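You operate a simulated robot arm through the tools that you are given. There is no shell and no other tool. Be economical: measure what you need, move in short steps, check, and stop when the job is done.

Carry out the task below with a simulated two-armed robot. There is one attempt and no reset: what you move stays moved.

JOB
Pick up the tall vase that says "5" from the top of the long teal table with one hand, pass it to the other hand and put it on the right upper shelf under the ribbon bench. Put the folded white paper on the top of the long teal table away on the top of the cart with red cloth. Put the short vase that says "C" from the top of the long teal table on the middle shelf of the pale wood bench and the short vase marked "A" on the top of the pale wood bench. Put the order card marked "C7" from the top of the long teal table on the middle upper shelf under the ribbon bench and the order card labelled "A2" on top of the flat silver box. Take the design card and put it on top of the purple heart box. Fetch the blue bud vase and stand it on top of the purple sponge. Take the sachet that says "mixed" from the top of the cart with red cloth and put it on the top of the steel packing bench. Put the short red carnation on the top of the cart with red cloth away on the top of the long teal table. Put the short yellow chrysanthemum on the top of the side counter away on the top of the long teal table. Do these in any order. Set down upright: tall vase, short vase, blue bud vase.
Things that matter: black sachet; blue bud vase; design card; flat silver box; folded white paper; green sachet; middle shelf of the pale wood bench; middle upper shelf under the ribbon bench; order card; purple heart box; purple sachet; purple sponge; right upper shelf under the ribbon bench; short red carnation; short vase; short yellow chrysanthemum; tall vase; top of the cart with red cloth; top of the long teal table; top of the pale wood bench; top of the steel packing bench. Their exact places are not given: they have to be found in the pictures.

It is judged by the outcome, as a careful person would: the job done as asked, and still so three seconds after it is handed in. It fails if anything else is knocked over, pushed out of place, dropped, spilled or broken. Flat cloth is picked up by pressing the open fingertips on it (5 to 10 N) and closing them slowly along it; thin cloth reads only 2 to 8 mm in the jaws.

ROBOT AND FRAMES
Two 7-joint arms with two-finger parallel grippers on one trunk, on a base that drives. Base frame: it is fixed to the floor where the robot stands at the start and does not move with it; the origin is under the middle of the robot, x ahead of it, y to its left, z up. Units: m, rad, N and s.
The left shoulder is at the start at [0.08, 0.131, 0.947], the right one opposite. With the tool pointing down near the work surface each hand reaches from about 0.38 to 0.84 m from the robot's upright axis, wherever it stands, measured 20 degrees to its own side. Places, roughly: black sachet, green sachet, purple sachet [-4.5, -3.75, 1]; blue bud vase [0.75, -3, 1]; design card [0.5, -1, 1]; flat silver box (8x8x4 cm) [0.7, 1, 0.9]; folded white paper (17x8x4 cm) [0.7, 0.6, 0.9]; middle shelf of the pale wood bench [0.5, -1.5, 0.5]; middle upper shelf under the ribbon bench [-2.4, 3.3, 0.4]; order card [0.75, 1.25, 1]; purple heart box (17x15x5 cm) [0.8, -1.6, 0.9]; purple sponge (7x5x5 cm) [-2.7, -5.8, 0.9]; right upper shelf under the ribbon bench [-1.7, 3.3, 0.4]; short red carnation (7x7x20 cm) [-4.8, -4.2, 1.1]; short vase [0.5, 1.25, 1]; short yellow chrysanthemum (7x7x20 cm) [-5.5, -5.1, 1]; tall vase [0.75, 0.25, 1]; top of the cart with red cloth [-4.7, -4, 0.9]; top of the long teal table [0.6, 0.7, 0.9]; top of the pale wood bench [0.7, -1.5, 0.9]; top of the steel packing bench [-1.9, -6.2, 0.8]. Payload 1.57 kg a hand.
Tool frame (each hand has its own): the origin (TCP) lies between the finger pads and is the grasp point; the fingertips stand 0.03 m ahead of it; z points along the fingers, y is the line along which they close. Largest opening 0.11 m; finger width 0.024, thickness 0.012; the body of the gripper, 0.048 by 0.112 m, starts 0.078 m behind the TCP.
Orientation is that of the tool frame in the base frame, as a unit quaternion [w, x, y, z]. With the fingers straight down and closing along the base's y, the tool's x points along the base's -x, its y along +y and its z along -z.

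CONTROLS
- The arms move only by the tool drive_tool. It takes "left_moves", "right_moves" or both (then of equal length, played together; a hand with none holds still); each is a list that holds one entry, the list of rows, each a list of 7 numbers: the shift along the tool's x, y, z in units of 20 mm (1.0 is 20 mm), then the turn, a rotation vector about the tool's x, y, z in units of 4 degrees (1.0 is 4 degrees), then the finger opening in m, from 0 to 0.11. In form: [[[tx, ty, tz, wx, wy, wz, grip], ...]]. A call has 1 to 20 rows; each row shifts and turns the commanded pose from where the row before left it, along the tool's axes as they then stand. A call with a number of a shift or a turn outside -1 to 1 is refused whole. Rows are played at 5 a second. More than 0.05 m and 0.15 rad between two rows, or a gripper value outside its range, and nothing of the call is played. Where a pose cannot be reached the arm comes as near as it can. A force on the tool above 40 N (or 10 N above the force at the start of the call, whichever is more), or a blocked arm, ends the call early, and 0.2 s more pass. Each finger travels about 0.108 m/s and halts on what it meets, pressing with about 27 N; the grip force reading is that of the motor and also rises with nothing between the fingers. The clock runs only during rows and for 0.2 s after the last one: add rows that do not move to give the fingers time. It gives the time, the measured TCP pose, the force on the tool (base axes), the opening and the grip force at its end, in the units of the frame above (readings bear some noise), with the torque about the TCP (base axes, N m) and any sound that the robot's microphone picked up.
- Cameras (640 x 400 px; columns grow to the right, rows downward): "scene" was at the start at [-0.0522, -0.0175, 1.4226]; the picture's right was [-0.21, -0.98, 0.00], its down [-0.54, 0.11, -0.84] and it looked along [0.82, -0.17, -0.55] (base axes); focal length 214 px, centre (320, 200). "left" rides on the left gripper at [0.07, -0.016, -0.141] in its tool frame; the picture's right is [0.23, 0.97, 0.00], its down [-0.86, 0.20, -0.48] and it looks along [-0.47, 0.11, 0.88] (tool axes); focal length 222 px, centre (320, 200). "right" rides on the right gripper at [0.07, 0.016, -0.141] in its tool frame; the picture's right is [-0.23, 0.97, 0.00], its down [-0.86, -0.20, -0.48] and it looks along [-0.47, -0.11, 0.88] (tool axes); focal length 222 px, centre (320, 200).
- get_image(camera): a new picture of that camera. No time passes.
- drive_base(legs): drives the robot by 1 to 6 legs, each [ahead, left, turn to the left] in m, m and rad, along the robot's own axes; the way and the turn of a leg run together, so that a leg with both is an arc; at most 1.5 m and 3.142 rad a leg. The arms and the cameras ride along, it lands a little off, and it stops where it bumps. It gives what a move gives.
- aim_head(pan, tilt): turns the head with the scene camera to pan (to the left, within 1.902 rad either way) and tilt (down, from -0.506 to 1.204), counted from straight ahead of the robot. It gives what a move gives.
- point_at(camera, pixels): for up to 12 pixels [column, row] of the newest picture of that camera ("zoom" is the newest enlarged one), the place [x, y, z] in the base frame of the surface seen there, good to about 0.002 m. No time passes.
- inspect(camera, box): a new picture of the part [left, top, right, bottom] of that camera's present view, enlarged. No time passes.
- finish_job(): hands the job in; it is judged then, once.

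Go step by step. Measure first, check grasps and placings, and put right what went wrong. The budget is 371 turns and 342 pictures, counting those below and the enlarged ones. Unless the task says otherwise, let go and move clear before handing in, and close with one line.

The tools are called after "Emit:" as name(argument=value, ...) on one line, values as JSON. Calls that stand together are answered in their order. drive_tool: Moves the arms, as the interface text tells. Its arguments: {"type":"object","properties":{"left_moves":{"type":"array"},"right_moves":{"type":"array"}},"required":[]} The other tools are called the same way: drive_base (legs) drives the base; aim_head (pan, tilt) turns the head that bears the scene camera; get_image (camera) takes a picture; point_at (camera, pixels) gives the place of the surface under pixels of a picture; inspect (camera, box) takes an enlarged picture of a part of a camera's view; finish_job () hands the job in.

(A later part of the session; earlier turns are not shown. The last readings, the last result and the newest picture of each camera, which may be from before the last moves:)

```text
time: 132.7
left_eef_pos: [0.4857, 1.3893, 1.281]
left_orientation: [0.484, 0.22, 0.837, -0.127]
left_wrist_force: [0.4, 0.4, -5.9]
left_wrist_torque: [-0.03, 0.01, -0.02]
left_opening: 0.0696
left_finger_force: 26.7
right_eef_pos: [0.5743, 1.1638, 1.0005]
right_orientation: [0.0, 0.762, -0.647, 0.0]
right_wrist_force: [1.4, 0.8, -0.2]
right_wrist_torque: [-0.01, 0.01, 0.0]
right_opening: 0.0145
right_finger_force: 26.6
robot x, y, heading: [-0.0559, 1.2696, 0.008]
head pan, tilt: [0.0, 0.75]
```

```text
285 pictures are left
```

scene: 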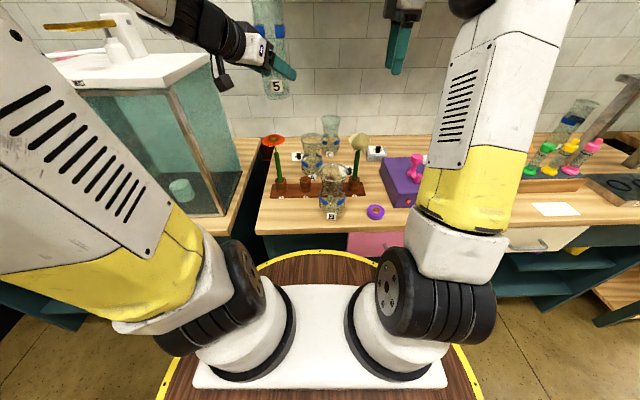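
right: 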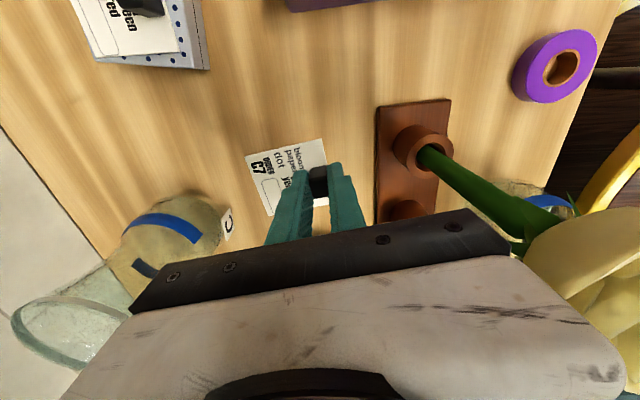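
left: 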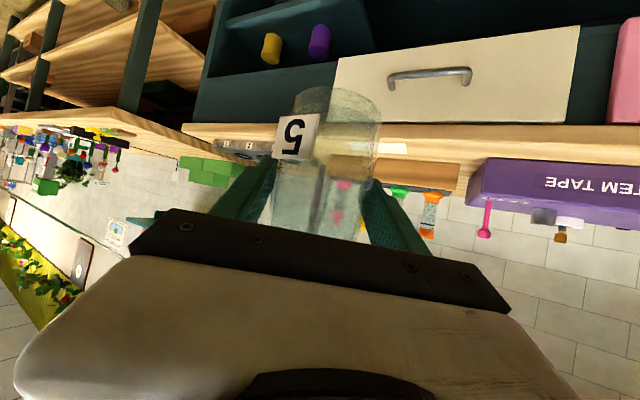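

Card C7 is in the right hand (knob 14.5 mm). To fit the shelf I must regrip at a slant, so I'll lift it, and move to a free spot at the table front near (0.335, 0.63).

Emit:
drive_tool(right_moves=[[[0, 0.2, -1, 0, 0, 0.173, 0], [0, 0.2, -1, 0, 0, 0.173, 0], [0, 0.4, -1, 0, 0, 0.173, 0], [0, 0.4, -1, 0, 0, 0.173, 0], [0, 0.4, -1, 0, 0, 0.173, 0], [0, 0.4, -1, 0, 0, 0.173, 0], [0, 0.4, -1, 0, 0, 0.173, 0], [0, 0.4, -1, 0, 0, 0.173, 0], [0, 0.4, -1, 0, 0, 0.173, 0], [0, 0.4, -1, 0, 0, 0.173, 0], [0, 0.4, -1, 0, 0, 0.173, 0], [0, 0.4, -1, 0, 0, 0.173, 0], [0, 0.4, -1, 0, 0, 0.173, 0]]])

Emit:
drive_base(legs=[[-0.15, 0, 0], [0, -0.5, 0]])

Emit:
get_image(camera="scene")

Emit:
get_image(camera="right")

```text
time: 135.5
left_eef_pos: [0.4865, 1.3889, 1.28]
left_orientation: [0.484, 0.221, 0.837, -0.128]
left_wrist_force: [0.1, -0.4, -6.5]
left_wrist_torque: [0.01, -0.01, -0.03]
left_opening: 0.0695
left_finger_force: 27.0
right_eef_pos: [0.4781, 1.1546, 1.2604]
right_orientation: [0.0, 0.71, -0.704, 0.0]
right_wrist_force: [-0.1, 0.4, -0.3]
right_wrist_torque: [-0.05, 0.02, 0.01]
right_opening: 0.0145
right_finger_force: 26.9
robot x, y, heading: [-0.0588, 1.2741, 0.009]
head pan, tilt: [0.0, 0.75]
```

```text
time: 139.4
left_eef_pos: [0.3373, 0.9055, 1.2793]
left_orientation: [0.484, 0.214, 0.839, -0.123]
left_wrist_force: [0.0, -0.6, -4.2]
left_wrist_torque: [-0.03, 0.0, 0.0]
left_opening: 0.0693
left_finger_force: 27.2
right_eef_pos: [0.3334, 0.6717, 1.2599]
right_orientation: [0.0, 0.715, -0.699, 0.0]
right_wrist_force: [0.2, 0.8, -0.8]
right_wrist_torque: [0.0, 0.03, 0.02]
right_opening: 0.0147
right_finger_force: 27.1
robot x, y, heading: [-0.2055, 0.7806, 0.021]
head pan, tilt: [0.0, 0.75]
```

```text
284 pictures are left
```

scene: 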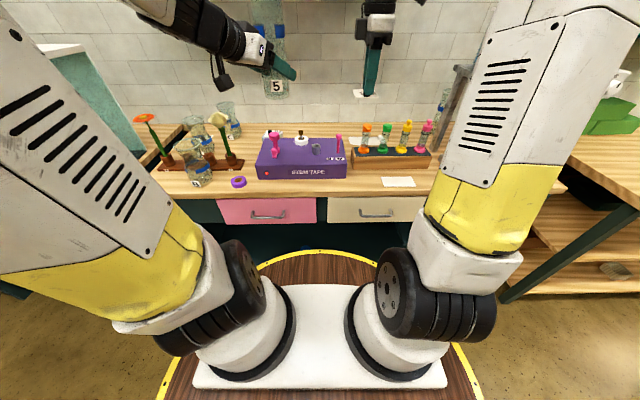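

```text
283 pictures are left
```

right: 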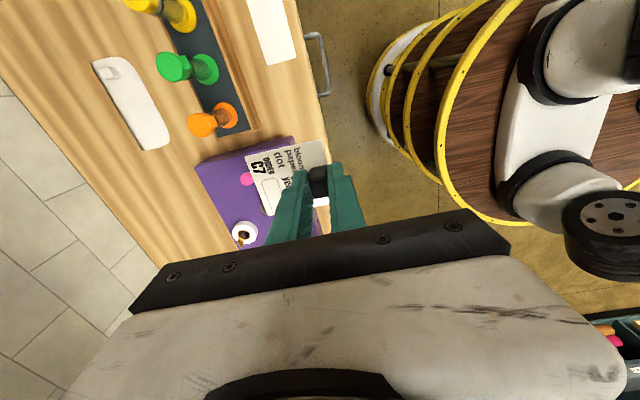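

Measuring table edge, box corner, rack corner and the sheet to choose the set-down spot.

Emit:
point_at(camera="scene", pixels=[[347, 178], [347, 160], [352, 169], [382, 182], [385, 177], [360, 192], [360, 195], [430, 180], [413, 186]])

Emit:
point_at(camera="right", pixels=[[316, 135], [299, 60], [262, 65], [322, 90], [285, 100], [235, 130], [248, 128], [292, 136]])

```text
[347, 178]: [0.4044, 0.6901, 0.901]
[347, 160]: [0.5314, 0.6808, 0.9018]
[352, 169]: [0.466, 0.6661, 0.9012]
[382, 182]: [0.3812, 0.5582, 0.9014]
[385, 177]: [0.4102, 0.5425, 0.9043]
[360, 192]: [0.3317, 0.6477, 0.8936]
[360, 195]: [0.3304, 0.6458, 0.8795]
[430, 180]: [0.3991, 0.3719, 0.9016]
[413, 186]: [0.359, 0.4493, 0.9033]
```

```text
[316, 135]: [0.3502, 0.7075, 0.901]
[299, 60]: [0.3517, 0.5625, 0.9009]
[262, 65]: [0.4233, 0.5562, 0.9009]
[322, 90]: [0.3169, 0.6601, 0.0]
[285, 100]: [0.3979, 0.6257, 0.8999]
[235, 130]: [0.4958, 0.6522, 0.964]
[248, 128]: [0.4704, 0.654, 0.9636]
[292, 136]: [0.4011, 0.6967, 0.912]
```

Free patch: x 0.335–0.45, y 0.57–0.69. Setting the card down with knob at (0.365, 0.628).

Emit:
drive_tool(right_moves=[[[0.1375, -0.1, 1, 0, 0, 0, 0], [0.1375, -0.1, 1, 0, 0, 0, 0], [0.1375, -0.1, 1, 0, 0, 0, 0], [0.1375, -0.1, 1, 0, 0, 0, 0], [0.1375, -0.1, 1, 0, 0, 0, 0], [0.1375, -0.1, 1, 0, 0, 0, 0], [0.1375, -0.1, 1, 0, 0, 0, 0], [0.1375, -0.1, 1, 0, 0, 0, 0], [0.1375, -0.1, 1, 0, 0, 0, 0], [0.1375, -0.1, 1, 0, 0, 0, 0], [0.1375, -0.1, 1, 0, 0, 0, 0], [0.1375, -0.1, 1, 0, 0, 0, 0], [0.1375, -0.1, 1, 0, 0, 0, 0], [0.1375, -0.1, 1, 0, 0, 0, 0], [0.1375, -0.1, 1, 0, 0, 0, 0], [0.1375, -0.1, 0.9, 0, 0, 0, 0], [0, 0, 0, 0, 0, 0, 0]]])

Emit:
get_image(camera="right")

```text
time: 143.0
left_eef_pos: [0.3389, 0.9053, 1.2807]
left_orientation: [0.484, 0.215, 0.839, -0.125]
left_wrist_force: [0.0, 0.2, -5.2]
left_wrist_torque: [0.01, -0.03, 0.03]
left_opening: 0.0695
left_finger_force: 26.8
right_eef_pos: [0.3665, 0.6276, 0.9419]
right_orientation: [0.0, 0.715, -0.699, 0.0]
right_wrist_force: [0.6, -0.4, 0.4]
right_wrist_torque: [0.03, 0.03, -0.02]
right_opening: 0.0147
right_finger_force: 26.9
robot x, y, heading: [-0.2077, 0.781, 0.025]
head pan, tilt: [0.0, 0.75]
```

```text
282 pictures are left
```

right: 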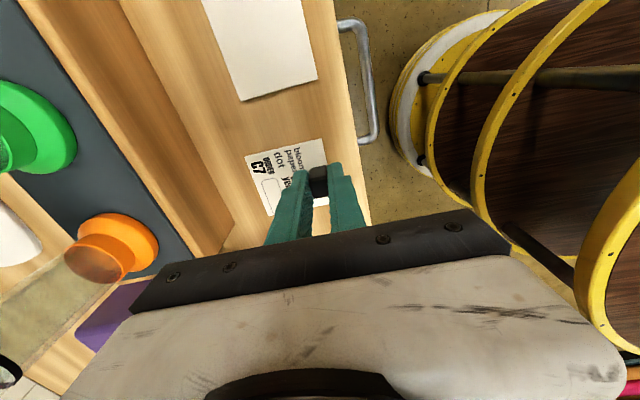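

Card is on the table. Release, rise, and re-orient the right hand (yaw back 91°, then pitch forward 55°).

Emit:
drive_tool(right_moves=[[[0, 0, 0, 0, 0, 0, 0.04], [0, 0, 0, 0, 0, 0, 0.04], [0, 0, -1, 0, 0, 0, 0.04], [0, 0, -1, 0, 0, 0, 0.06], [0, 0, -1, 0, 0, 0, 0.06], [0, 0, -1, 0, 0, 0, 0.06], [0, 0, -1, 0, 0, 0, 0.06], [0, 0, -1, 0, 0, 0, 0.06], [0, 0, 0, 0, 0, 1, 0.06], [0, 0, 0, 0, 0, 1, 0.06], [0, 0, 0, 0, 0, 1, 0.06], [0, 0, 0, 0, 0, 1, 0.06], [0, 0, 0, 0, 0, 1, 0.06], [0, 0, 0, 0, 0, 1, 0.06], [0, 0, 0, 0, 0, 1, 0.06], [0, 0, 0, 0, 0, 1, 0.06], [0, 0, 0, 0, 0, 1, 0.06], [0, 0, 0, 0, 0, 1, 0.06], [0, 0, 0, 0, 0, 1, 0.06], [0, 0, 0, 0, 0, 1, 0.06]]])

Emit:
drive_tool(right_moves=[[[0, 0, 0, 0, 0, 1, 0.06], [0, 0, 0, 0, 0, 1, 0.06], [0, 0, 0, 0, 0, 1, 0.06], [0, 0, 0, 0, 0, 1, 0.06], [0, 0, 0, 0, 0, 1, 0.06], [0, 0, 0, 0, 0, 1, 0.06], [0, 0, 0, 0, 0, 1, 0.06], [0, 0, 0, 0, 0, 1, 0.06], [0, 0, 0, 0, 0, 1, 0.06], [0, 0, 0, 0, 0, 1, 0.06], [0, 0, 0, 0, 0, 0.8, 0.06], [0.5, 0, -1, 0, -1, 0, 0.06], [0.5, 0, -1, 0, -1, 0, 0.06], [0, 0, -1, 0, -1, 0, 0.06], [0, 0, -1, 0, -1, 0, 0.06], [0, 0, -0.5, 0, -1, 0, 0.06], [0, 0, -0.5, 0, -1, 0, 0.06], [0, 0, 0, 0, -1, 0, 0.06], [0, 0, 0, 0, -1, 0, 0.06]]])

Emit:
drive_tool(right_moves=[[[0, 0, 0, 0, -1, 0, 0.06], [0, 0, 0, 0, -1, 0, 0.06], [0, 0, 0, 0, -1, 0, 0.06], [0, 0, 0, 0, -1, 0, 0.06], [0, 0, 0, 0, -1, 0, 0.06], [0, 0, 0, 0, -0.75, 0, 0.06]]])

Emit:
get_image(camera="right")

Emit:
get_image(camera="scene")

```text
time: 147.2
left_eef_pos: [0.3376, 0.9062, 1.2807]
left_orientation: [0.484, 0.215, 0.839, -0.124]
left_wrist_force: [-0.3, 0.5, -5.5]
left_wrist_torque: [-0.02, 0.0, 0.03]
left_opening: 0.0694
left_finger_force: 27.3
right_eef_pos: [0.3677, 0.6273, 1.063]
right_orientation: [0.0, -0.369, 0.929, 0.0]
right_wrist_force: [0.7, 0.6, 0.0]
right_wrist_torque: [-0.03, 0.02, 0.02]
right_opening: 0.0601
right_finger_force: 0.0
robot x, y, heading: [-0.207, 0.7811, 0.02]
head pan, tilt: [0.0, 0.75]
```

```text
time: 151.2
left_eef_pos: [0.3382, 0.906, 1.2802]
left_orientation: [0.485, 0.214, 0.839, -0.123]
left_wrist_force: [0.0, 0.1, -5.1]
left_wrist_torque: [-0.04, 0.03, 0.02]
left_opening: 0.0693
left_finger_force: 27.0
right_eef_pos: [0.3318, 0.6263, 1.1602]
right_orientation: [0.276, -0.002, 0.961, 0.001]
right_wrist_force: [0.0, 0.2, -0.3]
right_wrist_torque: [0.01, 0.0, -0.01]
right_opening: 0.0598
right_finger_force: 0.1
robot x, y, heading: [-0.2052, 0.7819, 0.019]
head pan, tilt: [0.0, 0.75]
```

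```text
time: 152.6
left_eef_pos: [0.3363, 0.9049, 1.2811]
left_orientation: [0.485, 0.215, 0.839, -0.124]
left_wrist_force: [1.1, -0.2, -5.2]
left_wrist_torque: [0.01, -0.02, 0.01]
left_opening: 0.0695
left_finger_force: 27.4
right_eef_pos: [0.3311, 0.6255, 1.1711]
right_orientation: [0.462, 0.001, 0.887, 0.004]
right_wrist_force: [0.2, -0.3, -0.7]
right_wrist_torque: [0.03, 0.0, 0.0]
right_opening: 0.06
right_finger_force: 0.0
right hand out of reach, approached as far as the arm can: row 6
robot x, y, heading: [-0.2079, 0.7843, 0.025]
head pan, tilt: [0.0, 0.75]
```

```text
281 pictures are left
```

right: 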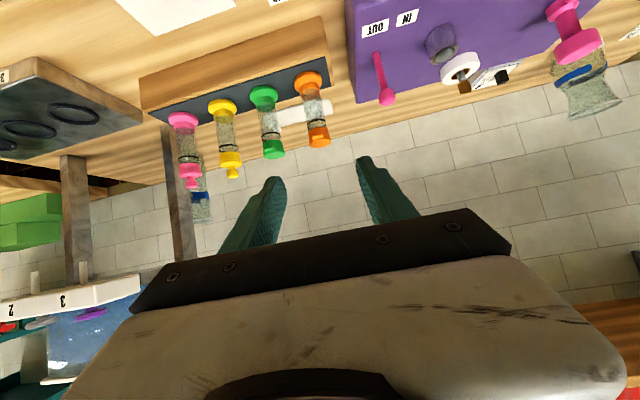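

```text
280 pictures are left
```

scene: 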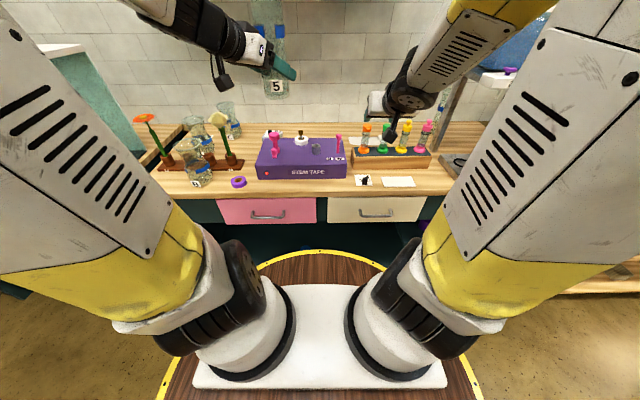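

Right tool is pitched 35° below horizontal. Moving to 60 mm above the slanted grasp point.

Emit:
drive_tool(right_moves=[[[0.94, 0.01, 0.86, 0, 0, 0, 0.05], [0.94, 0.01, 0.86, 0, 0, 0, 0.05], [0.94, 0.01, 0.86, 0, 0, 0, 0.05], [0.94, 0.01, 0.86, 0, 0, 0, 0.05], [0.94, 0.01, 0.86, 0, 0, 0, 0.05], [0.94, 0.01, 0.86, 0, 0, 0, 0.05], [0.94, 0.01, 0.86, 0, 0, 0, 0.05], [0, 0, 0, 0, 0, 0, 0.05]]])

Emit:
get_image(camera="right")

Emit:
inspect(camera="scene", box=[300, 100, 440, 210])

```text
time: 154.4
left_eef_pos: [0.3372, 0.906, 1.2798]
left_orientation: [0.484, 0.215, 0.839, -0.124]
left_wrist_force: [-0.4, -0.2, -5.6]
left_wrist_torque: [-0.02, 0.0, 0.0]
left_opening: 0.0695
left_finger_force: 27.5
right_eef_pos: [0.3627, 0.6285, 0.9958]
right_orientation: [0.462, -0.001, 0.887, 0.0]
right_wrist_force: [0.2, -0.1, 0.0]
right_wrist_torque: [0.03, -0.02, 0.03]
right_opening: 0.0499
right_finger_force: 0.1
right hand out of reach, approached as far as the arm can: row 6
robot x, y, heading: [-0.2061, 0.7805, 0.024]
head pan, tilt: [0.0, 0.75]
```

```text
279 pictures are left
```

right: 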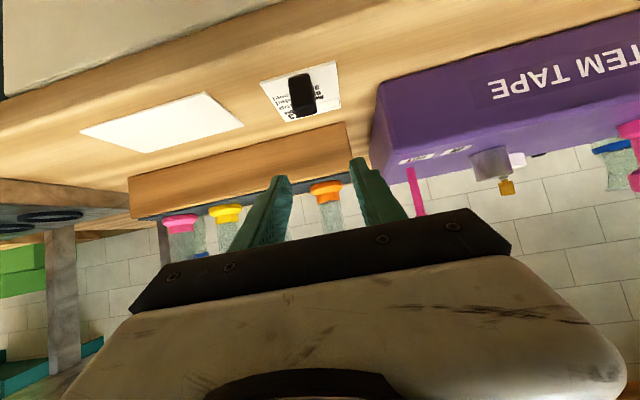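

```text
3.64 times, centred on (370, 155) of scene
```

zoom: 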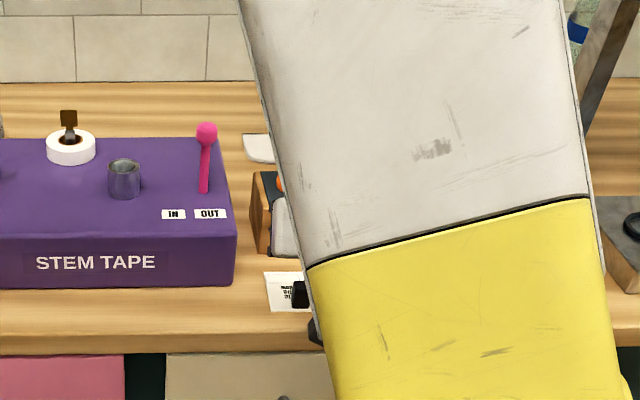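

Emit:
point_at(camera="right", pixels=[[301, 85], [302, 105], [292, 95], [312, 95], [265, 85], [335, 65], [285, 118]])

```text
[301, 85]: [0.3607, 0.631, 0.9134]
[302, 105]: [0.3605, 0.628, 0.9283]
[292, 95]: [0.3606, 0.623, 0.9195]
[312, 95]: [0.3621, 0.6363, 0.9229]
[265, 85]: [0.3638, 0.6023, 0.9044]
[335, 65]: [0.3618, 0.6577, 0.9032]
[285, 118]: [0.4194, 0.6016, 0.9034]
```

Knob centre is (0.3685, 0.629). Lower the last 62 mm and close.

Emit:
drive_tool(right_moves=[[[0.682, 0.01, 0.374, 0, 0, 0, 0.05], [0.682, 0.01, 0.374, 0, 0, 0, 0.05], [0.682, 0, 0.374, 0, 0, 0, 0.05], [0.682, 0, 0.374, 0, 0, 0, 0.05], [0, 0, 0, 0, 0, 0, 0.05]]])

Emit:
get_image(camera="right")

```text
time: 155.6
left_eef_pos: [0.3373, 0.9068, 1.2813]
left_orientation: [0.485, 0.214, 0.839, -0.124]
left_wrist_force: [-0.5, -0.1, -5.1]
left_wrist_torque: [0.02, 0.02, 0.01]
left_opening: 0.0695
left_finger_force: 27.5
right_eef_pos: [0.3636, 0.6275, 0.9335]
right_orientation: [0.462, 0.0, 0.887, 0.0]
right_wrist_force: [0.1, -0.5, -0.2]
right_wrist_torque: [0.04, 0.04, -0.01]
right_opening: 0.05
right_finger_force: 0.0
right hand out of reach, approached as far as the arm can: row 1, 2
robot x, y, heading: [-0.2116, 0.786, 0.02]
head pan, tilt: [0.0, 0.75]
```

```text
277 pictures are left
```

right: 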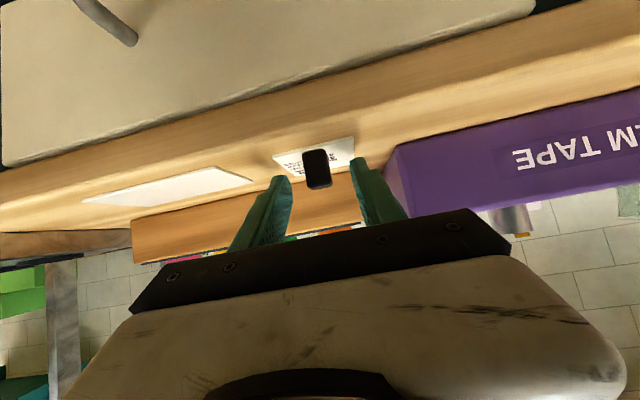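

Knob at (317,168) sits between the fingers. Close and lift.

Emit:
drive_tool(right_moves=[[[0, 0, 0, 0, 0, 0, 0.03], [0, 0, 0, 0, 0, 0, 0.0], [0, 0, 0, 0, 0, 0, 0.0], [0, 0, 0, 0, 0, 0, 0.0], [-0.82, 0, -0.57, 0, 0, 0, 0.0], [-0.82, 0, -0.57, 0, 0, 0, 0.0], [-0.82, 0, -0.57, 0, 0, 0, 0.0], [-0.82, 0, -0.57, 0, 0, 0, 0.0], [-0.82, 0, -0.57, 0, 0, 0, 0.0], [-0.82, 0, -0.57, 0, 0, 0, 0.0], [0, 0, 0, 0, 0, 0, 0.0]]])

Emit:
get_image(camera="right")

```text
time: 158.0
left_eef_pos: [0.3378, 0.9058, 1.2805]
left_orientation: [0.484, 0.215, 0.839, -0.124]
left_wrist_force: [0.0, 0.0, -5.6]
left_wrist_torque: [-0.04, 0.0, 0.04]
left_opening: 0.0693
left_finger_force: 26.9
right_eef_pos: [0.3607, 0.6284, 1.0524]
right_orientation: [0.462, -0.002, 0.887, 0.001]
right_wrist_force: [-0.6, -0.6, -0.4]
right_wrist_torque: [0.03, -0.02, 0.02]
right_opening: 0.0168
right_finger_force: 26.5
right hand out of reach, approached as far as the arm can: row 5
robot x, y, heading: [-0.2102, 0.7841, 0.023]
head pan, tilt: [0.0, 0.75]
```

```text
276 pictures are left
```

right: 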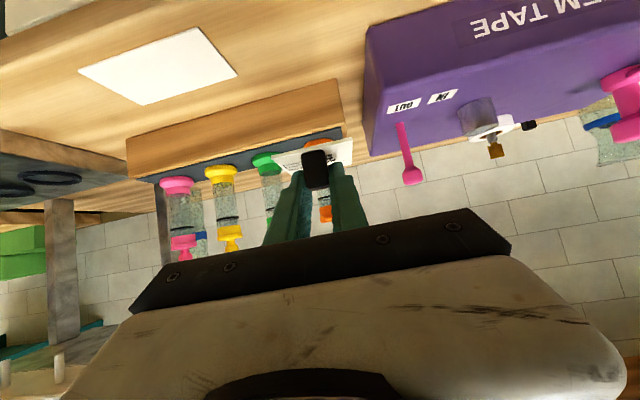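

Card held with a slanted grip, card bottom 31 mm below TCP. Driving off the table and turning to look toward the ribbon bench.

Emit:
drive_base(legs=[[-0.55, 0, 0], [0, 0, 1.548], [0.85, 0, 0]])

Emit:
aim_head(pan=1.0, tilt=0.5)

Emit:
get_image(camera="scene")

```text
time: 169.0
left_eef_pos: [-0.8794, 2.1489, 1.28]
left_orientation: [0.433, -0.432, 0.751, 0.249]
left_wrist_force: [0.3, -0.2, -4.9]
left_wrist_torque: [0.0, 0.03, -0.01]
left_opening: 0.0696
left_finger_force: 26.8
right_eef_pos: [-0.6005, 2.164, 1.0518]
right_orientation: [0.33, -0.62, 0.635, 0.322]
right_wrist_force: [0.5, 0.4, 0.8]
right_wrist_torque: [0.01, 0.0, 0.0]
right_opening: 0.0163
right_finger_force: 27.0
robot x, y, heading: [-0.7702, 1.5998, 1.565]
head pan, tilt: [0.0, 0.75]
```

```text
time: 170.3
left_eef_pos: [-0.8801, 2.1486, 1.2816]
left_orientation: [0.434, -0.432, 0.751, 0.249]
left_wrist_force: [0.8, 0.6, -4.8]
left_wrist_torque: [-0.02, -0.01, -0.01]
left_opening: 0.0695
left_finger_force: 26.4
right_eef_pos: [-0.6009, 2.1657, 1.0522]
right_orientation: [0.331, -0.619, 0.635, 0.323]
right_wrist_force: [-0.1, 0.1, -0.4]
right_wrist_torque: [0.0, -0.02, 0.04]
right_opening: 0.0164
right_finger_force: 27.4
robot x, y, heading: [-0.7703, 1.6008, 1.567]
head pan, tilt: [1.0, 0.499]
```

```text
275 pictures are left
```

scene: 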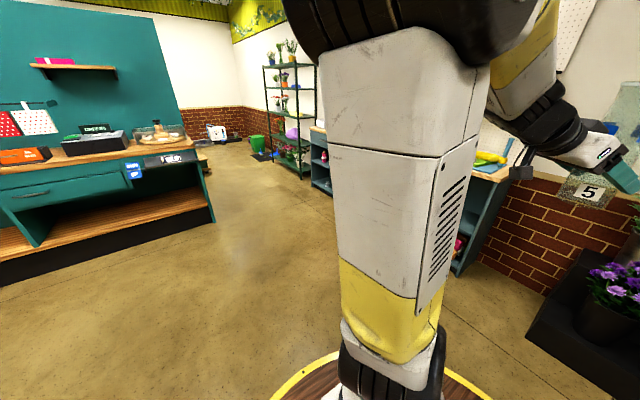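

Emit:
point_at(camera="scene", pixels=[[215, 220], [190, 165], [160, 130], [60, 280], [465, 275], [540, 335]])

```text
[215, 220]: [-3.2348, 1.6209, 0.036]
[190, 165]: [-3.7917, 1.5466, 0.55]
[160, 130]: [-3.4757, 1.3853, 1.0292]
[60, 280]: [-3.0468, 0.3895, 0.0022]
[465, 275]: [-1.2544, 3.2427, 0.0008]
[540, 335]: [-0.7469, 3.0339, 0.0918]
```

The way is clear (counter at x<-3.0). Drive left and part-way ahead toward the ribbon bench.

Emit:
drive_base(legs=[[0, 1.475, 0], [0.65, 0, 0]])

Emit:
aim_head(pan=0.0, tilt=0.75)

Emit:
get_image(camera="scene")

```text
time: 180.7
left_eef_pos: [-2.2772, 2.8393, 1.2799]
left_orientation: [0.436, -0.422, 0.757, 0.243]
left_wrist_force: [0.6, -0.9, -5.5]
left_wrist_torque: [-0.03, -0.03, -0.02]
left_opening: 0.0694
left_finger_force: 27.3
right_eef_pos: [-1.9969, 2.8483, 1.052]
right_orientation: [0.334, -0.611, 0.643, 0.318]
right_wrist_force: [0.1, 0.2, -0.3]
right_wrist_torque: [0.03, -0.01, 0.02]
right_opening: 0.0165
right_finger_force: 27.3
robot x, y, heading: [-2.1814, 2.2867, 1.535]
head pan, tilt: [1.0, 0.499]
```

```text
time: 181.9
left_eef_pos: [-2.2763, 2.84, 1.2807]
left_orientation: [0.437, -0.421, 0.757, 0.243]
left_wrist_force: [0.5, 0.5, -5.1]
left_wrist_torque: [0.03, 0.06, -0.01]
left_opening: 0.0699
left_finger_force: 27.0
right_eef_pos: [-1.998, 2.849, 1.051]
right_orientation: [0.335, -0.611, 0.643, 0.318]
right_wrist_force: [0.0, -0.1, -0.6]
right_wrist_torque: [-0.01, 0.0, -0.01]
right_opening: 0.0165
right_finger_force: 26.7
robot x, y, heading: [-2.1836, 2.2874, 1.541]
head pan, tilt: [0.0, 0.75]
```

```text
274 pictures are left
```

scene: 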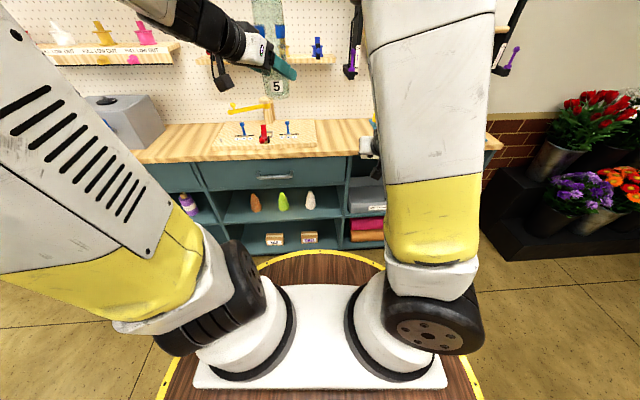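

Lower the right hand to z≈0.51 (bench front is at y 3.11, hand at 2.85) and shift the base left 9 cm.

Emit:
drive_base(legs=[[0, 0.09, 0.03]])

Emit:
drive_tool(right_moves=[[[1, 0, 0.7, 0, 0, 0, 0], [1, 0, 0.7, 0, 0, 0, 0], [1, 0, 0.7, 0, 0, 0, 0], [1, 0, 0.7, 0, 0, 0, 0], [1, 0, 0.7, 0, 0, 0, 0], [1, 0, 0.7, 0, 0, 0, 0], [1, 0, 0.7, 0, 0, 0, 0], [1, 0, 0.7, 0, 0, 0, 0], [1, 0, 0.7, 0, 0, 0, 0], [1, 0, 0.7, 0, 0, 0, 0], [1, 0, 0.7, 0, 0, 0, 0], [1, 0, 0.7, 0, 0, 0, 0], [1, 0, 0.7, 0, 0, 0, 0], [1, 0, 0.7, 0, 0, 0, 0], [1, 0, 0.7, 0, 0, 0, 0], [1, 0, 0.7, 0, 0, 0, 0], [1, 0, 0.7, 0, 0, 0, 0], [1, 0, 0.7, 0, 0, 0, 0], [1, 0, 0.7, 0, 0, 0, 0], [1, 0, 0.7, 0, 0, 0, 0]]])

Emit:
get_image(camera="scene")

Emit:
get_image(camera="right")

```text
time: 183.0
left_eef_pos: [-2.3835, 2.838, 1.2795]
left_orientation: [0.433, -0.433, 0.75, 0.25]
left_wrist_force: [0.3, -0.2, -5.7]
left_wrist_torque: [0.01, 0.01, 0.0]
left_opening: 0.0695
left_finger_force: 26.9
right_eef_pos: [-2.1046, 2.8559, 1.0518]
right_orientation: [0.33, -0.621, 0.633, 0.323]
right_wrist_force: [0.3, 0.4, -0.3]
right_wrist_torque: [-0.04, 0.0, -0.02]
right_opening: 0.0165
right_finger_force: 26.7
robot x, y, heading: [-2.2727, 2.2933, 1.573]
head pan, tilt: [0.0, 0.75]
```

```text
time: 187.2
left_eef_pos: [-2.3829, 2.8376, 1.2795]
left_orientation: [0.433, -0.433, 0.75, 0.25]
left_wrist_force: [0.1, -0.3, -5.1]
left_wrist_torque: [-0.01, 0.0, -0.02]
left_opening: 0.0698
left_finger_force: 27.4
right_eef_pos: [-2.2129, 2.8549, 0.7158]
right_orientation: [0.329, -0.622, 0.634, 0.323]
right_wrist_force: [-0.5, 0.8, -0.4]
right_wrist_torque: [-0.01, 0.0, 0.0]
right_opening: 0.0166
right_finger_force: 27.2
right hand out of reach, approached as far as the arm can: row 3, 10, 11, 12, 13, 14, 15, 16, 17, 18, 19, 20
robot x, y, heading: [-2.2737, 2.2896, 1.57]
head pan, tilt: [0.0, 0.75]
```

```text
273 pictures are left
```

scene: 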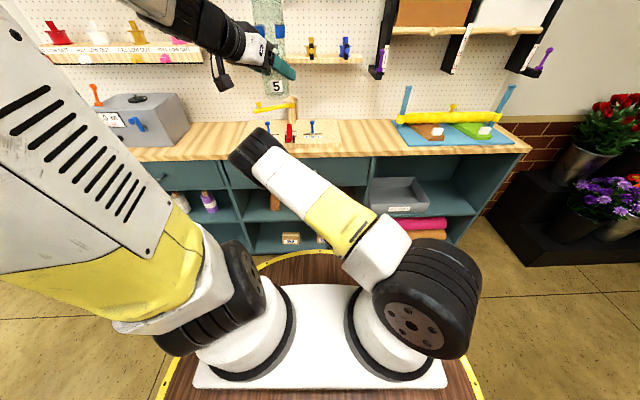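

```text
272 pictures are left
```

right: 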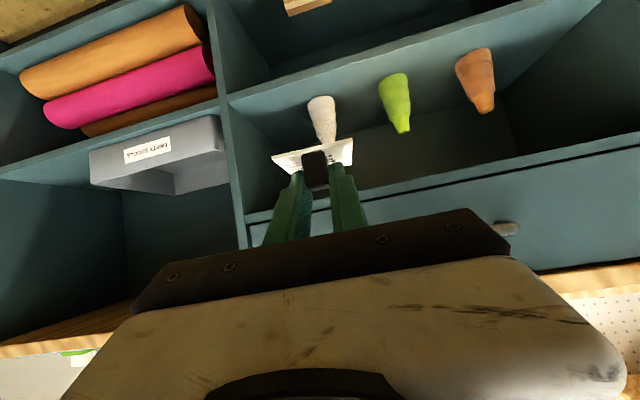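

The arm meets a joint limit at z 0.716 and slid sideways. Extending it forward and back to the right, then lowering farther from the body.

Emit:
drive_tool(right_moves=[[[-0.5, -0.68, 0.74, 0, 0, 0, 0], [-0.5, -0.68, 0.74, 0, 0, 0, 0], [-0.5, -0.68, 0.74, 0, 0, 0, 0], [-0.5, -0.68, 0.74, 0, 0, 0, 0], [-0.5, -0.68, 0.74, 0, 0, 0, 0], [-0.5, -0.68, 0.74, 0, 0, 0, 0], [-0.5, -0.68, 0.74, 0, 0, 0, 0], [-0.5, -0.68, 0.74, 0, 0, 0, 0], [0.8, 0, 0.56, 0, 0, 0, 0], [0.8, 0, 0.56, 0, 0, 0, 0], [0.8, 0, 0.56, 0, 0, 0, 0], [0.8, 0, 0.56, 0, 0, 0, 0]]])

```text
time: 189.8
left_eef_pos: [-2.3829, 2.8379, 1.2791]
left_orientation: [0.433, -0.433, 0.75, 0.25]
left_wrist_force: [-0.2, -0.3, -5.4]
left_wrist_torque: [-0.01, 0.05, -0.01]
left_opening: 0.0696
left_finger_force: 27.0
right_eef_pos: [-2.1945, 2.9529, 0.7503]
right_orientation: [0.329, -0.622, 0.633, 0.322]
right_wrist_force: [-1.2, 0.4, 0.1]
right_wrist_torque: [-0.02, 0.01, -0.01]
right_opening: 0.0167
right_finger_force: 26.8
right hand out of reach, approached as far as the arm can: row 1, 2, 3, 4, 5, 6, 7, 8, 9, 10, 11, 12
robot x, y, heading: [-2.2731, 2.2887, 1.572]
head pan, tilt: [0.0, 0.75]
```

Joint limits: the elbow-up arm can only point forward low when nearly stretched. I'll back the base 0.3 m, stretch the arm forward ~0.24 m, then lower.

Emit:
drive_base(legs=[[-0.3, 0, 0]])

Emit:
drive_tool(right_moves=[[[-0.7, -0.3, 1, 0, 0, 0, 0], [-0.7, -0.3, 1, 0, 0, 0, 0], [-0.7, -0.3, 1, 0, 0, 0, 0], [-0.7, -0.3, 1, 0, 0, 0, 0], [-0.7, -0.3, 1, 0, 0, 0, 0], [-0.7, -0.3, 1, 0, 0, 0, 0], [-0.7, -0.3, 1, 0, 0, 0, 0], [-0.7, -0.3, 1, 0, 0, 0, 0], [0.8, 0, 0.56, 0, 0, 0, 0], [0.8, 0, 0.56, 0, 0, 0, 0], [0.8, 0, 0.56, 0, 0, 0, 0], [0.8, 0, 0.56, 0, 0, 0, 0]]])

Emit:
get_image(camera="scene")

```text
time: 191.8
left_eef_pos: [-2.3852, 2.5411, 1.2789]
left_orientation: [0.432, -0.435, 0.749, 0.251]
left_wrist_force: [0.1, -0.3, -5.7]
left_wrist_torque: [-0.02, 0.01, 0.02]
left_opening: 0.0694
left_finger_force: 27.0
right_eef_pos: [-2.1973, 2.6561, 0.7495]
right_orientation: [0.329, -0.622, 0.632, 0.323]
right_wrist_force: [0.4, -0.5, 0.7]
right_wrist_torque: [0.01, -0.01, -0.03]
right_opening: 0.0164
right_finger_force: 27.1
robot x, y, heading: [-2.2735, 1.9934, 1.575]
head pan, tilt: [0.0, 0.75]
```

```text
time: 194.4
left_eef_pos: [-2.3844, 2.5403, 1.2805]
left_orientation: [0.432, -0.435, 0.748, 0.251]
left_wrist_force: [0.2, 0.0, -5.3]
left_wrist_torque: [0.0, -0.01, -0.02]
left_opening: 0.0693
left_finger_force: 26.8
right_eef_pos: [-2.2335, 2.7519, 0.7848]
right_orientation: [0.329, -0.623, 0.632, 0.323]
right_wrist_force: [0.2, -0.5, 0.0]
right_wrist_torque: [-0.02, -0.02, 0.01]
right_opening: 0.0166
right_finger_force: 27.3
right hand out of reach, approached as far as the arm can: row 1, 2, 3, 4, 5, 6, 7, 8, 9, 10, 11, 12
robot x, y, heading: [-2.2699, 1.9919, 1.572]
head pan, tilt: [0.0, 0.75]
```

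```text
271 pictures are left
```

scene: 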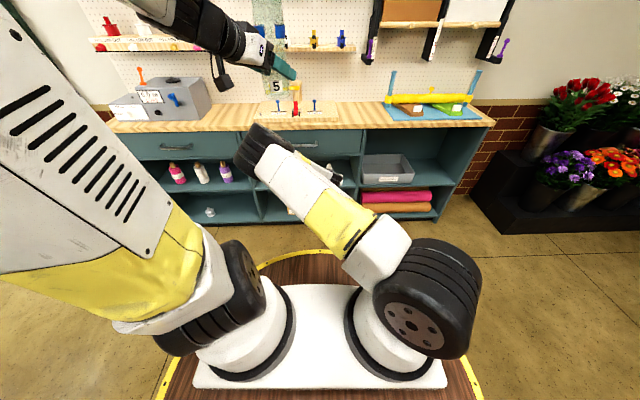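

The arm is caught in a poor configuration. Going back up and out to the right first.

Emit:
drive_tool(right_moves=[[[-0.82, -0.7, -0.57, 0, 0, 0, 0], [-0.82, -0.7, -0.57, 0, 0, 0, 0], [-0.82, -0.7, -0.57, 0, 0, 0, 0], [-0.82, -0.7, -0.57, 0, 0, 0, 0], [-0.82, -0.7, -0.57, 0, 0, 0, 0], [-0.82, -0.7, -0.57, 0, 0, 0, 0], [-0.82, -0.7, -0.57, 0, 0, 0, 0], [-0.82, -0.7, -0.57, 0, 0, 0, 0], [-0.82, -0.7, -0.57, 0, 0, 0, 0], [-0.82, -0.7, -0.57, 0, 0, 0, 0], [-0.82, -0.7, -0.57, 0, 0, 0, 0], [-0.82, -0.7, -0.57, 0, 0, 0, 0], [-0.82, -0.7, -0.57, 0, 0, 0, 0], [-0.82, -0.7, -0.57, 0, 0, 0, 0], [-0.82, -0.7, -0.57, 0, 0, 0, 0], [-0.82, -0.7, -0.57, 0, 0, 0, 0]]])

Emit:
get_image(camera="scene")

```text
time: 197.8
left_eef_pos: [-2.3851, 2.5421, 1.2787]
left_orientation: [0.433, -0.434, 0.749, 0.25]
left_wrist_force: [-0.7, 0.5, -5.0]
left_wrist_torque: [0.02, -0.02, -0.01]
left_opening: 0.0693
left_finger_force: 26.8
right_eef_pos: [-2.06, 2.7375, 1.098]
right_orientation: [0.328, -0.623, 0.632, 0.323]
right_wrist_force: [-0.1, -1.0, -1.0]
right_wrist_torque: [-0.03, -0.02, -0.03]
right_opening: 0.0165
right_finger_force: 26.8
right hand out of reach, approached as far as the arm can: row 10, 11, 12, 14, 15
robot x, y, heading: [-2.27, 1.9952, 1.576]
head pan, tilt: [0.0, 0.75]
```

```text
270 pictures are left
```

scene: 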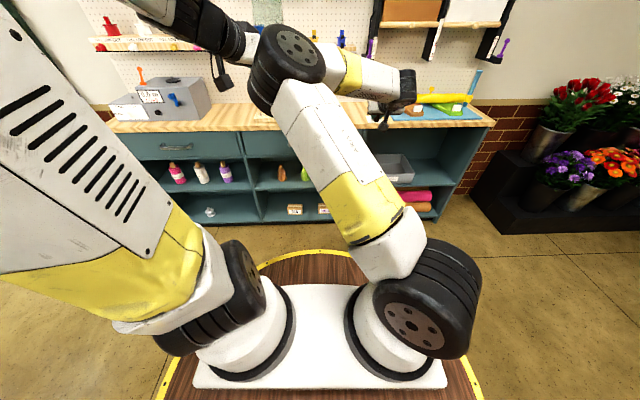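

The elbow swung inward. Yawing the tool 40° to the left should push the elbow outward.

Emit:
drive_tool(right_moves=[[[0, -0.3, 0, -0.82, 0, -0.573, 0], [0, -0.3, 0, -0.82, 0, -0.573, 0], [0, -0.3, 0, -0.82, 0, -0.573, 0], [0, -0.3, 0, -0.82, 0, -0.573, 0], [0, -0.3, 0, -0.82, 0, -0.573, 0], [0, -0.3, 0, -0.82, 0, -0.573, 0], [0, -0.3, 0, -0.82, 0, -0.573, 0], [0, -0.3, 0, -0.82, 0, -0.573, 0], [0, -0.3, 0, -0.82, 0, -0.573, 0], [0, -0.3, 0, -0.82, 0, -0.573, 0]]])

Emit:
get_image(camera="scene")

```text
time: 200.1
left_eef_pos: [-2.3851, 2.5397, 1.2799]
left_orientation: [0.432, -0.435, 0.749, 0.251]
left_wrist_force: [0.4, -0.2, -4.9]
left_wrist_torque: [-0.02, -0.01, 0.01]
left_opening: 0.0696
left_finger_force: 27.3
right_eef_pos: [-2.1194, 2.7215, 1.2675]
right_orientation: [-0.241, 0.756, -0.464, -0.394]
right_wrist_force: [0.8, -0.2, -0.4]
right_wrist_torque: [0.0, -0.01, 0.02]
right_opening: 0.0166
right_finger_force: 27.0
right hand out of reach, approached as far as the arm can: row 1, 2, 3, 4, 5, 6, 7, 8, 9, 10
robot x, y, heading: [-2.2716, 1.9964, 1.576]
head pan, tilt: [0.0, 0.75]
```

```text
269 pictures are left
```

scene: 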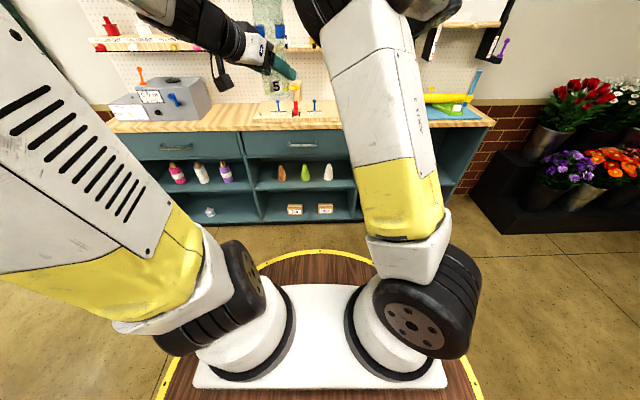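

Now I'll undo the yaw while bringing the hand back nearer and to the right, to regain the clean elbow-up posture.

Emit:
drive_tool(right_moves=[[[0.1, -0.4, -0.6, 0.82, 0, 0.573, 0], [0.1, -0.4, -0.6, 0.82, 0, 0.573, 0], [0.1, -0.4, -0.6, 0.82, 0, 0.573, 0], [0.1, -0.4, -0.6, 0.82, 0, 0.573, 0], [0.1, -0.4, -0.6, 0.82, 0, 0.573, 0], [0.1, -0.4, -0.6, 0.82, 0, 0.573, 0], [0.1, -0.4, -0.6, 0.82, 0, 0.573, 0], [0.1, -0.4, -0.6, 0.82, 0, 0.573, 0], [0.1, -0.4, -0.6, 0.82, 0, 0.573, 0], [0.1, -0.4, -0.6, 0.5, 0, 0.35, 0], [0.4, -0.2, -0.2, 0, 0, 0, 0], [0.4, -0.2, -0.2, 0, 0, 0, 0], [0.4, -0.2, -0.2, 0, 0, 0, 0]]])

Emit:
get_image(camera="scene")

```text
time: 202.8
left_eef_pos: [-2.3856, 2.5402, 1.2799]
left_orientation: [0.432, -0.436, 0.749, 0.251]
left_wrist_force: [-0.3, 0.1, -5.6]
left_wrist_torque: [0.0, -0.02, -0.03]
left_opening: 0.0692
left_finger_force: 26.7
right_eef_pos: [-2.0166, 2.6036, 1.3083]
right_orientation: [0.358, -0.562, 0.686, 0.292]
right_wrist_force: [-0.3, 0.1, -0.6]
right_wrist_torque: [-0.05, -0.01, 0.0]
right_opening: 0.0168
right_finger_force: 27.4
robot x, y, heading: [-2.2684, 1.9933, 1.575]
head pan, tilt: [0.0, 0.75]
```

```text
268 pictures are left
```

scene: 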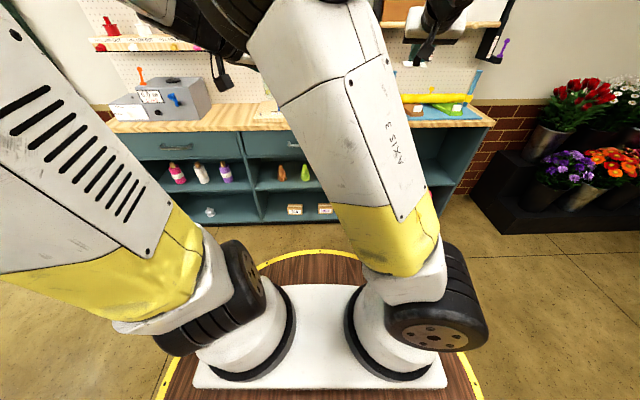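

Elbow is still inward. I'll return the tool toward straight-down near the body and see whether the posture resets.

Emit:
drive_tool(right_moves=[[[0, 0, 0, 0, 1, 0, 0], [0, 0, 0, 0, 1, 0, 0], [0, 0, 0, 0, 1, 0, 0], [0, 0, 0, 0, 1, 0, 0], [0, 0, 0, 0, 1, 0, 0], [0, 0, 0, 0, 1, 0, 0], [0, 0, 0, 0, 1, 0, 0], [0, 0, 0, 0, 1, 0, 0], [0, 0, 0, 0, 1, 0, 0], [0, 0, 0, 0, 1, 0, 0], [0, 0, 0, 0, 1, 0, 0], [0, 0, 0, 0, 1, 0, 0]]])

Emit:
get_image(camera="scene")

```text
time: 205.4
left_eef_pos: [-2.3849, 2.5415, 1.2799]
left_orientation: [0.432, -0.435, 0.748, 0.252]
left_wrist_force: [0.3, 0.1, -4.4]
left_wrist_torque: [0.0, -0.02, 0.04]
left_opening: 0.0695
left_finger_force: 27.6
right_eef_pos: [-2.0328, 2.5714, 1.3304]
right_orientation: [0.075, -0.63, 0.771, 0.06]
right_wrist_force: [-0.6, 0.0, 0.0]
right_wrist_torque: [0.02, -0.01, 0.01]
right_opening: 0.0165
right_finger_force: 26.8
right hand out of reach, approached as far as the arm can: row 10, 11, 12
robot x, y, heading: [-2.272, 1.9975, 1.57]
head pan, tilt: [0.0, 0.75]
```

```text
267 pictures are left
```

scene: 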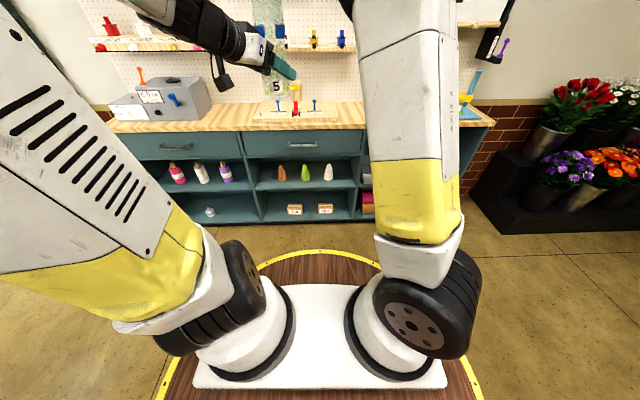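

Upper arm is vertical again. Moving the hand lower, nearer and outward to let the elbow swing out.

Emit:
drive_tool(right_moves=[[[0.4, -0.5, 0.7, 0, 0.3, 0, 0], [0.4, -0.5, 0.7, 0, 0.3, 0, 0], [0.4, -0.5, 0.7, 0, 0.3, 0, 0], [0.4, -0.5, 0.7, 0, 0.3, 0, 0], [0.4, -0.5, 0.7, 0, 0.3, 0, 0], [0.4, -0.5, 0.7, 0, 0.3, 0, 0], [0.4, -0.5, 0.7, 0, 0, 0, 0], [0.4, -0.5, 0.7, 0, 0, 0, 0], [0.4, -0.5, 0.7, 0, 0, 0, 0], [0.4, -0.5, 0.7, 0, 0, 0, 0], [0.4, -0.5, 0.7, 0, 0, 0, 0], [0.4, -0.5, 0.7, 0, 0, 0, 0]]])

Emit:
get_image(camera="scene")

```text
time: 208.1
left_eef_pos: [-2.3846, 2.5412, 1.2815]
left_orientation: [0.433, -0.434, 0.749, 0.251]
left_wrist_force: [-0.6, 0.8, -5.7]
left_wrist_torque: [0.01, -0.03, 0.03]
left_opening: 0.0693
left_finger_force: 26.8
right_eef_pos: [-1.9342, 2.4713, 1.153]
right_orientation: [0.027, -0.633, 0.773, 0.02]
right_wrist_force: [-0.2, 0.2, -0.7]
right_wrist_torque: [-0.02, -0.01, 0.0]
right_opening: 0.0166
right_finger_force: 27.2
robot x, y, heading: [-2.2705, 1.9944, 1.574]
head pan, tilt: [0.0, 0.75]
```

```text
266 pictures are left
```

scene: 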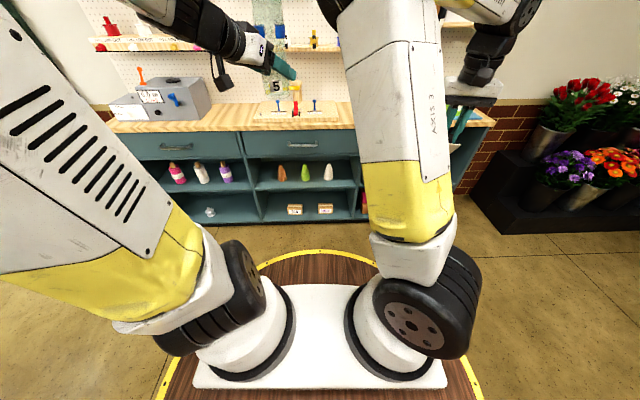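

I'll stretch the arm out with the tool down first (swivel matters less when stretched), then pitch forward there.

Emit:
drive_tool(right_moves=[[[-0.95, 0.4, 0.745, 0, 0, 0, 0], [-0.95, 0.4, 0.745, 0, 0, 0, 0], [-0.95, 0.4, 0.745, 0, 0, 0, 0], [-0.95, 0.4, 0.745, 0, 0, 0, 0], [-0.95, 0.4, 0.745, 0, 0, 0, 0], [-0.95, 0.4, 0.745, 0, 0, 0, 0], [-0.95, 0.4, 0.745, 0, 0, 0, 0], [-0.95, 0.4, 0.745, 0, 0, 0, 0], [-0.95, 0.4, 0.745, 0, 0, 0, 0], [-0.95, 0.4, 0.745, 0, 0, 0, 0], [-0.95, 0.4, 0.745, 0, 0, 0, 0], [-0.95, 0.4, 0.745, 0, 0, 0, 0], [-0.95, 0.4, 0.745, 0, 0, 0, 0], [-0.95, 0.4, 0.745, 0, 0, 0, 0], [-0.95, 0.4, 0.745, 0, 0, 0, 0]]])

Emit:
drive_tool(right_moves=[[[0.3, 0, 0.3, 0, -1, 0, 0], [0.3, 0, 0.3, 0, -1, 0, 0], [0.3, 0, 0.3, 0, -1, 0, 0], [0.3, 0, 0.3, 0, -1, 0, 0], [0.3, 0, 0.3, 0, -1, 0, 0], [0.3, 0, 0.3, 0, -1, 0, 0], [0.3, 0, 0.3, 0, -1, 0, 0], [0.3, 0, 0.3, 0, -1, 0, 0], [0.3, 0, 0.3, 0, -1, 0, 0], [0.3, 0, 0.3, 0, -1, 0, 0]]])

Emit:
get_image(camera="scene")

```text
time: 211.2
left_eef_pos: [-2.3842, 2.5414, 1.2812]
left_orientation: [0.432, -0.435, 0.749, 0.251]
left_wrist_force: [1.0, -0.3, -5.2]
left_wrist_torque: [0.03, -0.01, 0.0]
left_opening: 0.0695
left_finger_force: 27.4
right_eef_pos: [-1.9511, 2.4975, 1.1417]
right_orientation: [0.027, -0.634, 0.773, 0.022]
right_wrist_force: [-0.5, -0.9, -0.5]
right_wrist_torque: [0.02, -0.01, 0.0]
right_opening: 0.0164
right_finger_force: 26.7
right hand out of reach, approached as far as the arm can: row 1, 2, 3, 4, 5, 6, 7, 8, 9, 10, 11, 12, 13, 14, 15
robot x, y, heading: [-2.2708, 1.9946, 1.577]
head pan, tilt: [0.0, 0.75]
```

```text
time: 213.4
left_eef_pos: [-2.3852, 2.5406, 1.281]
left_orientation: [0.432, -0.435, 0.749, 0.252]
left_wrist_force: [-0.1, 0.2, -5.5]
left_wrist_torque: [-0.01, 0.0, -0.03]
left_opening: 0.0696
left_finger_force: 27.0
right_eef_pos: [-1.9562, 2.4661, 1.0728]
right_orientation: [0.278, -0.593, 0.72, 0.231]
right_wrist_force: [0.2, -0.3, 0.6]
right_wrist_torque: [-0.01, 0.01, 0.0]
right_opening: 0.0167
right_finger_force: 27.2
right hand out of reach, approached as far as the arm can: row 10
robot x, y, heading: [-2.2701, 1.9927, 1.572]
head pan, tilt: [0.0, 0.75]
```

```text
265 pictures are left
```

scene: 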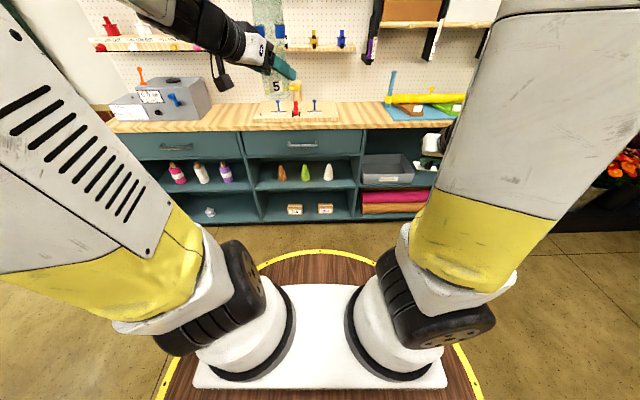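

The elbow has now swung outward. From here, lower and move forward.

Emit:
drive_tool(right_moves=[[[0.317, 0, 0.93, 0, 0, 0, 0], [0.317, 0, 0.93, 0, 0, 0, 0], [0.317, 0, 0.93, 0, 0, 0, 0], [0.317, 0, 0.93, 0, 0, 0, 0], [0.317, 0, 0.93, 0, 0, 0, 0], [0.317, 0, 0.93, 0, 0, 0, 0], [0.317, 0, 0.93, 0, 0, 0, 0], [0.317, 0, 0.93, 0, 0, 0, 0], [0.317, 0, 0.93, 0, 0, 0, 0], [0.317, 0, 0.93, 0, 0, 0, 0], [0.317, 0, 0.93, 0, 0, 0, 0], [0.317, 0, 0.93, 0, 0, 0, 0]]])

Emit:
get_image(camera="scene")

```text
time: 216.1
left_eef_pos: [-2.3837, 2.5406, 1.2812]
left_orientation: [0.432, -0.435, 0.749, 0.251]
left_wrist_force: [-0.4, 0.2, -4.8]
left_wrist_torque: [0.0, -0.02, -0.02]
left_opening: 0.0695
left_finger_force: 27.2
right_eef_pos: [-1.9361, 2.5643, 0.8604]
right_orientation: [0.289, -0.589, 0.717, 0.236]
right_wrist_force: [0.3, -0.8, 0.0]
right_wrist_torque: [-0.04, -0.02, -0.01]
right_opening: 0.0166
right_finger_force: 26.8
right hand out of reach, approached as far as the arm can: row 3
robot x, y, heading: [-2.2714, 1.9906, 1.575]
head pan, tilt: [0.0, 0.75]
```

```text
264 pictures are left
```

scene: 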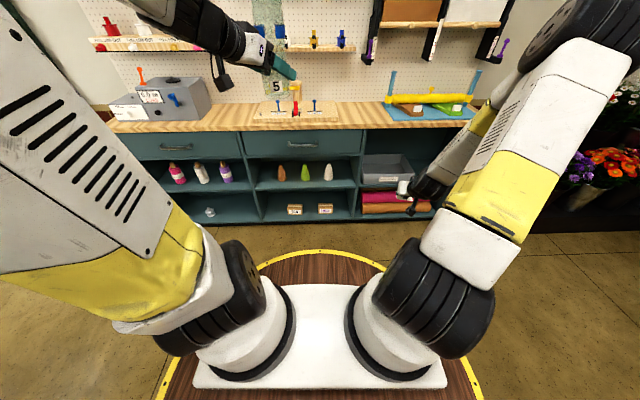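

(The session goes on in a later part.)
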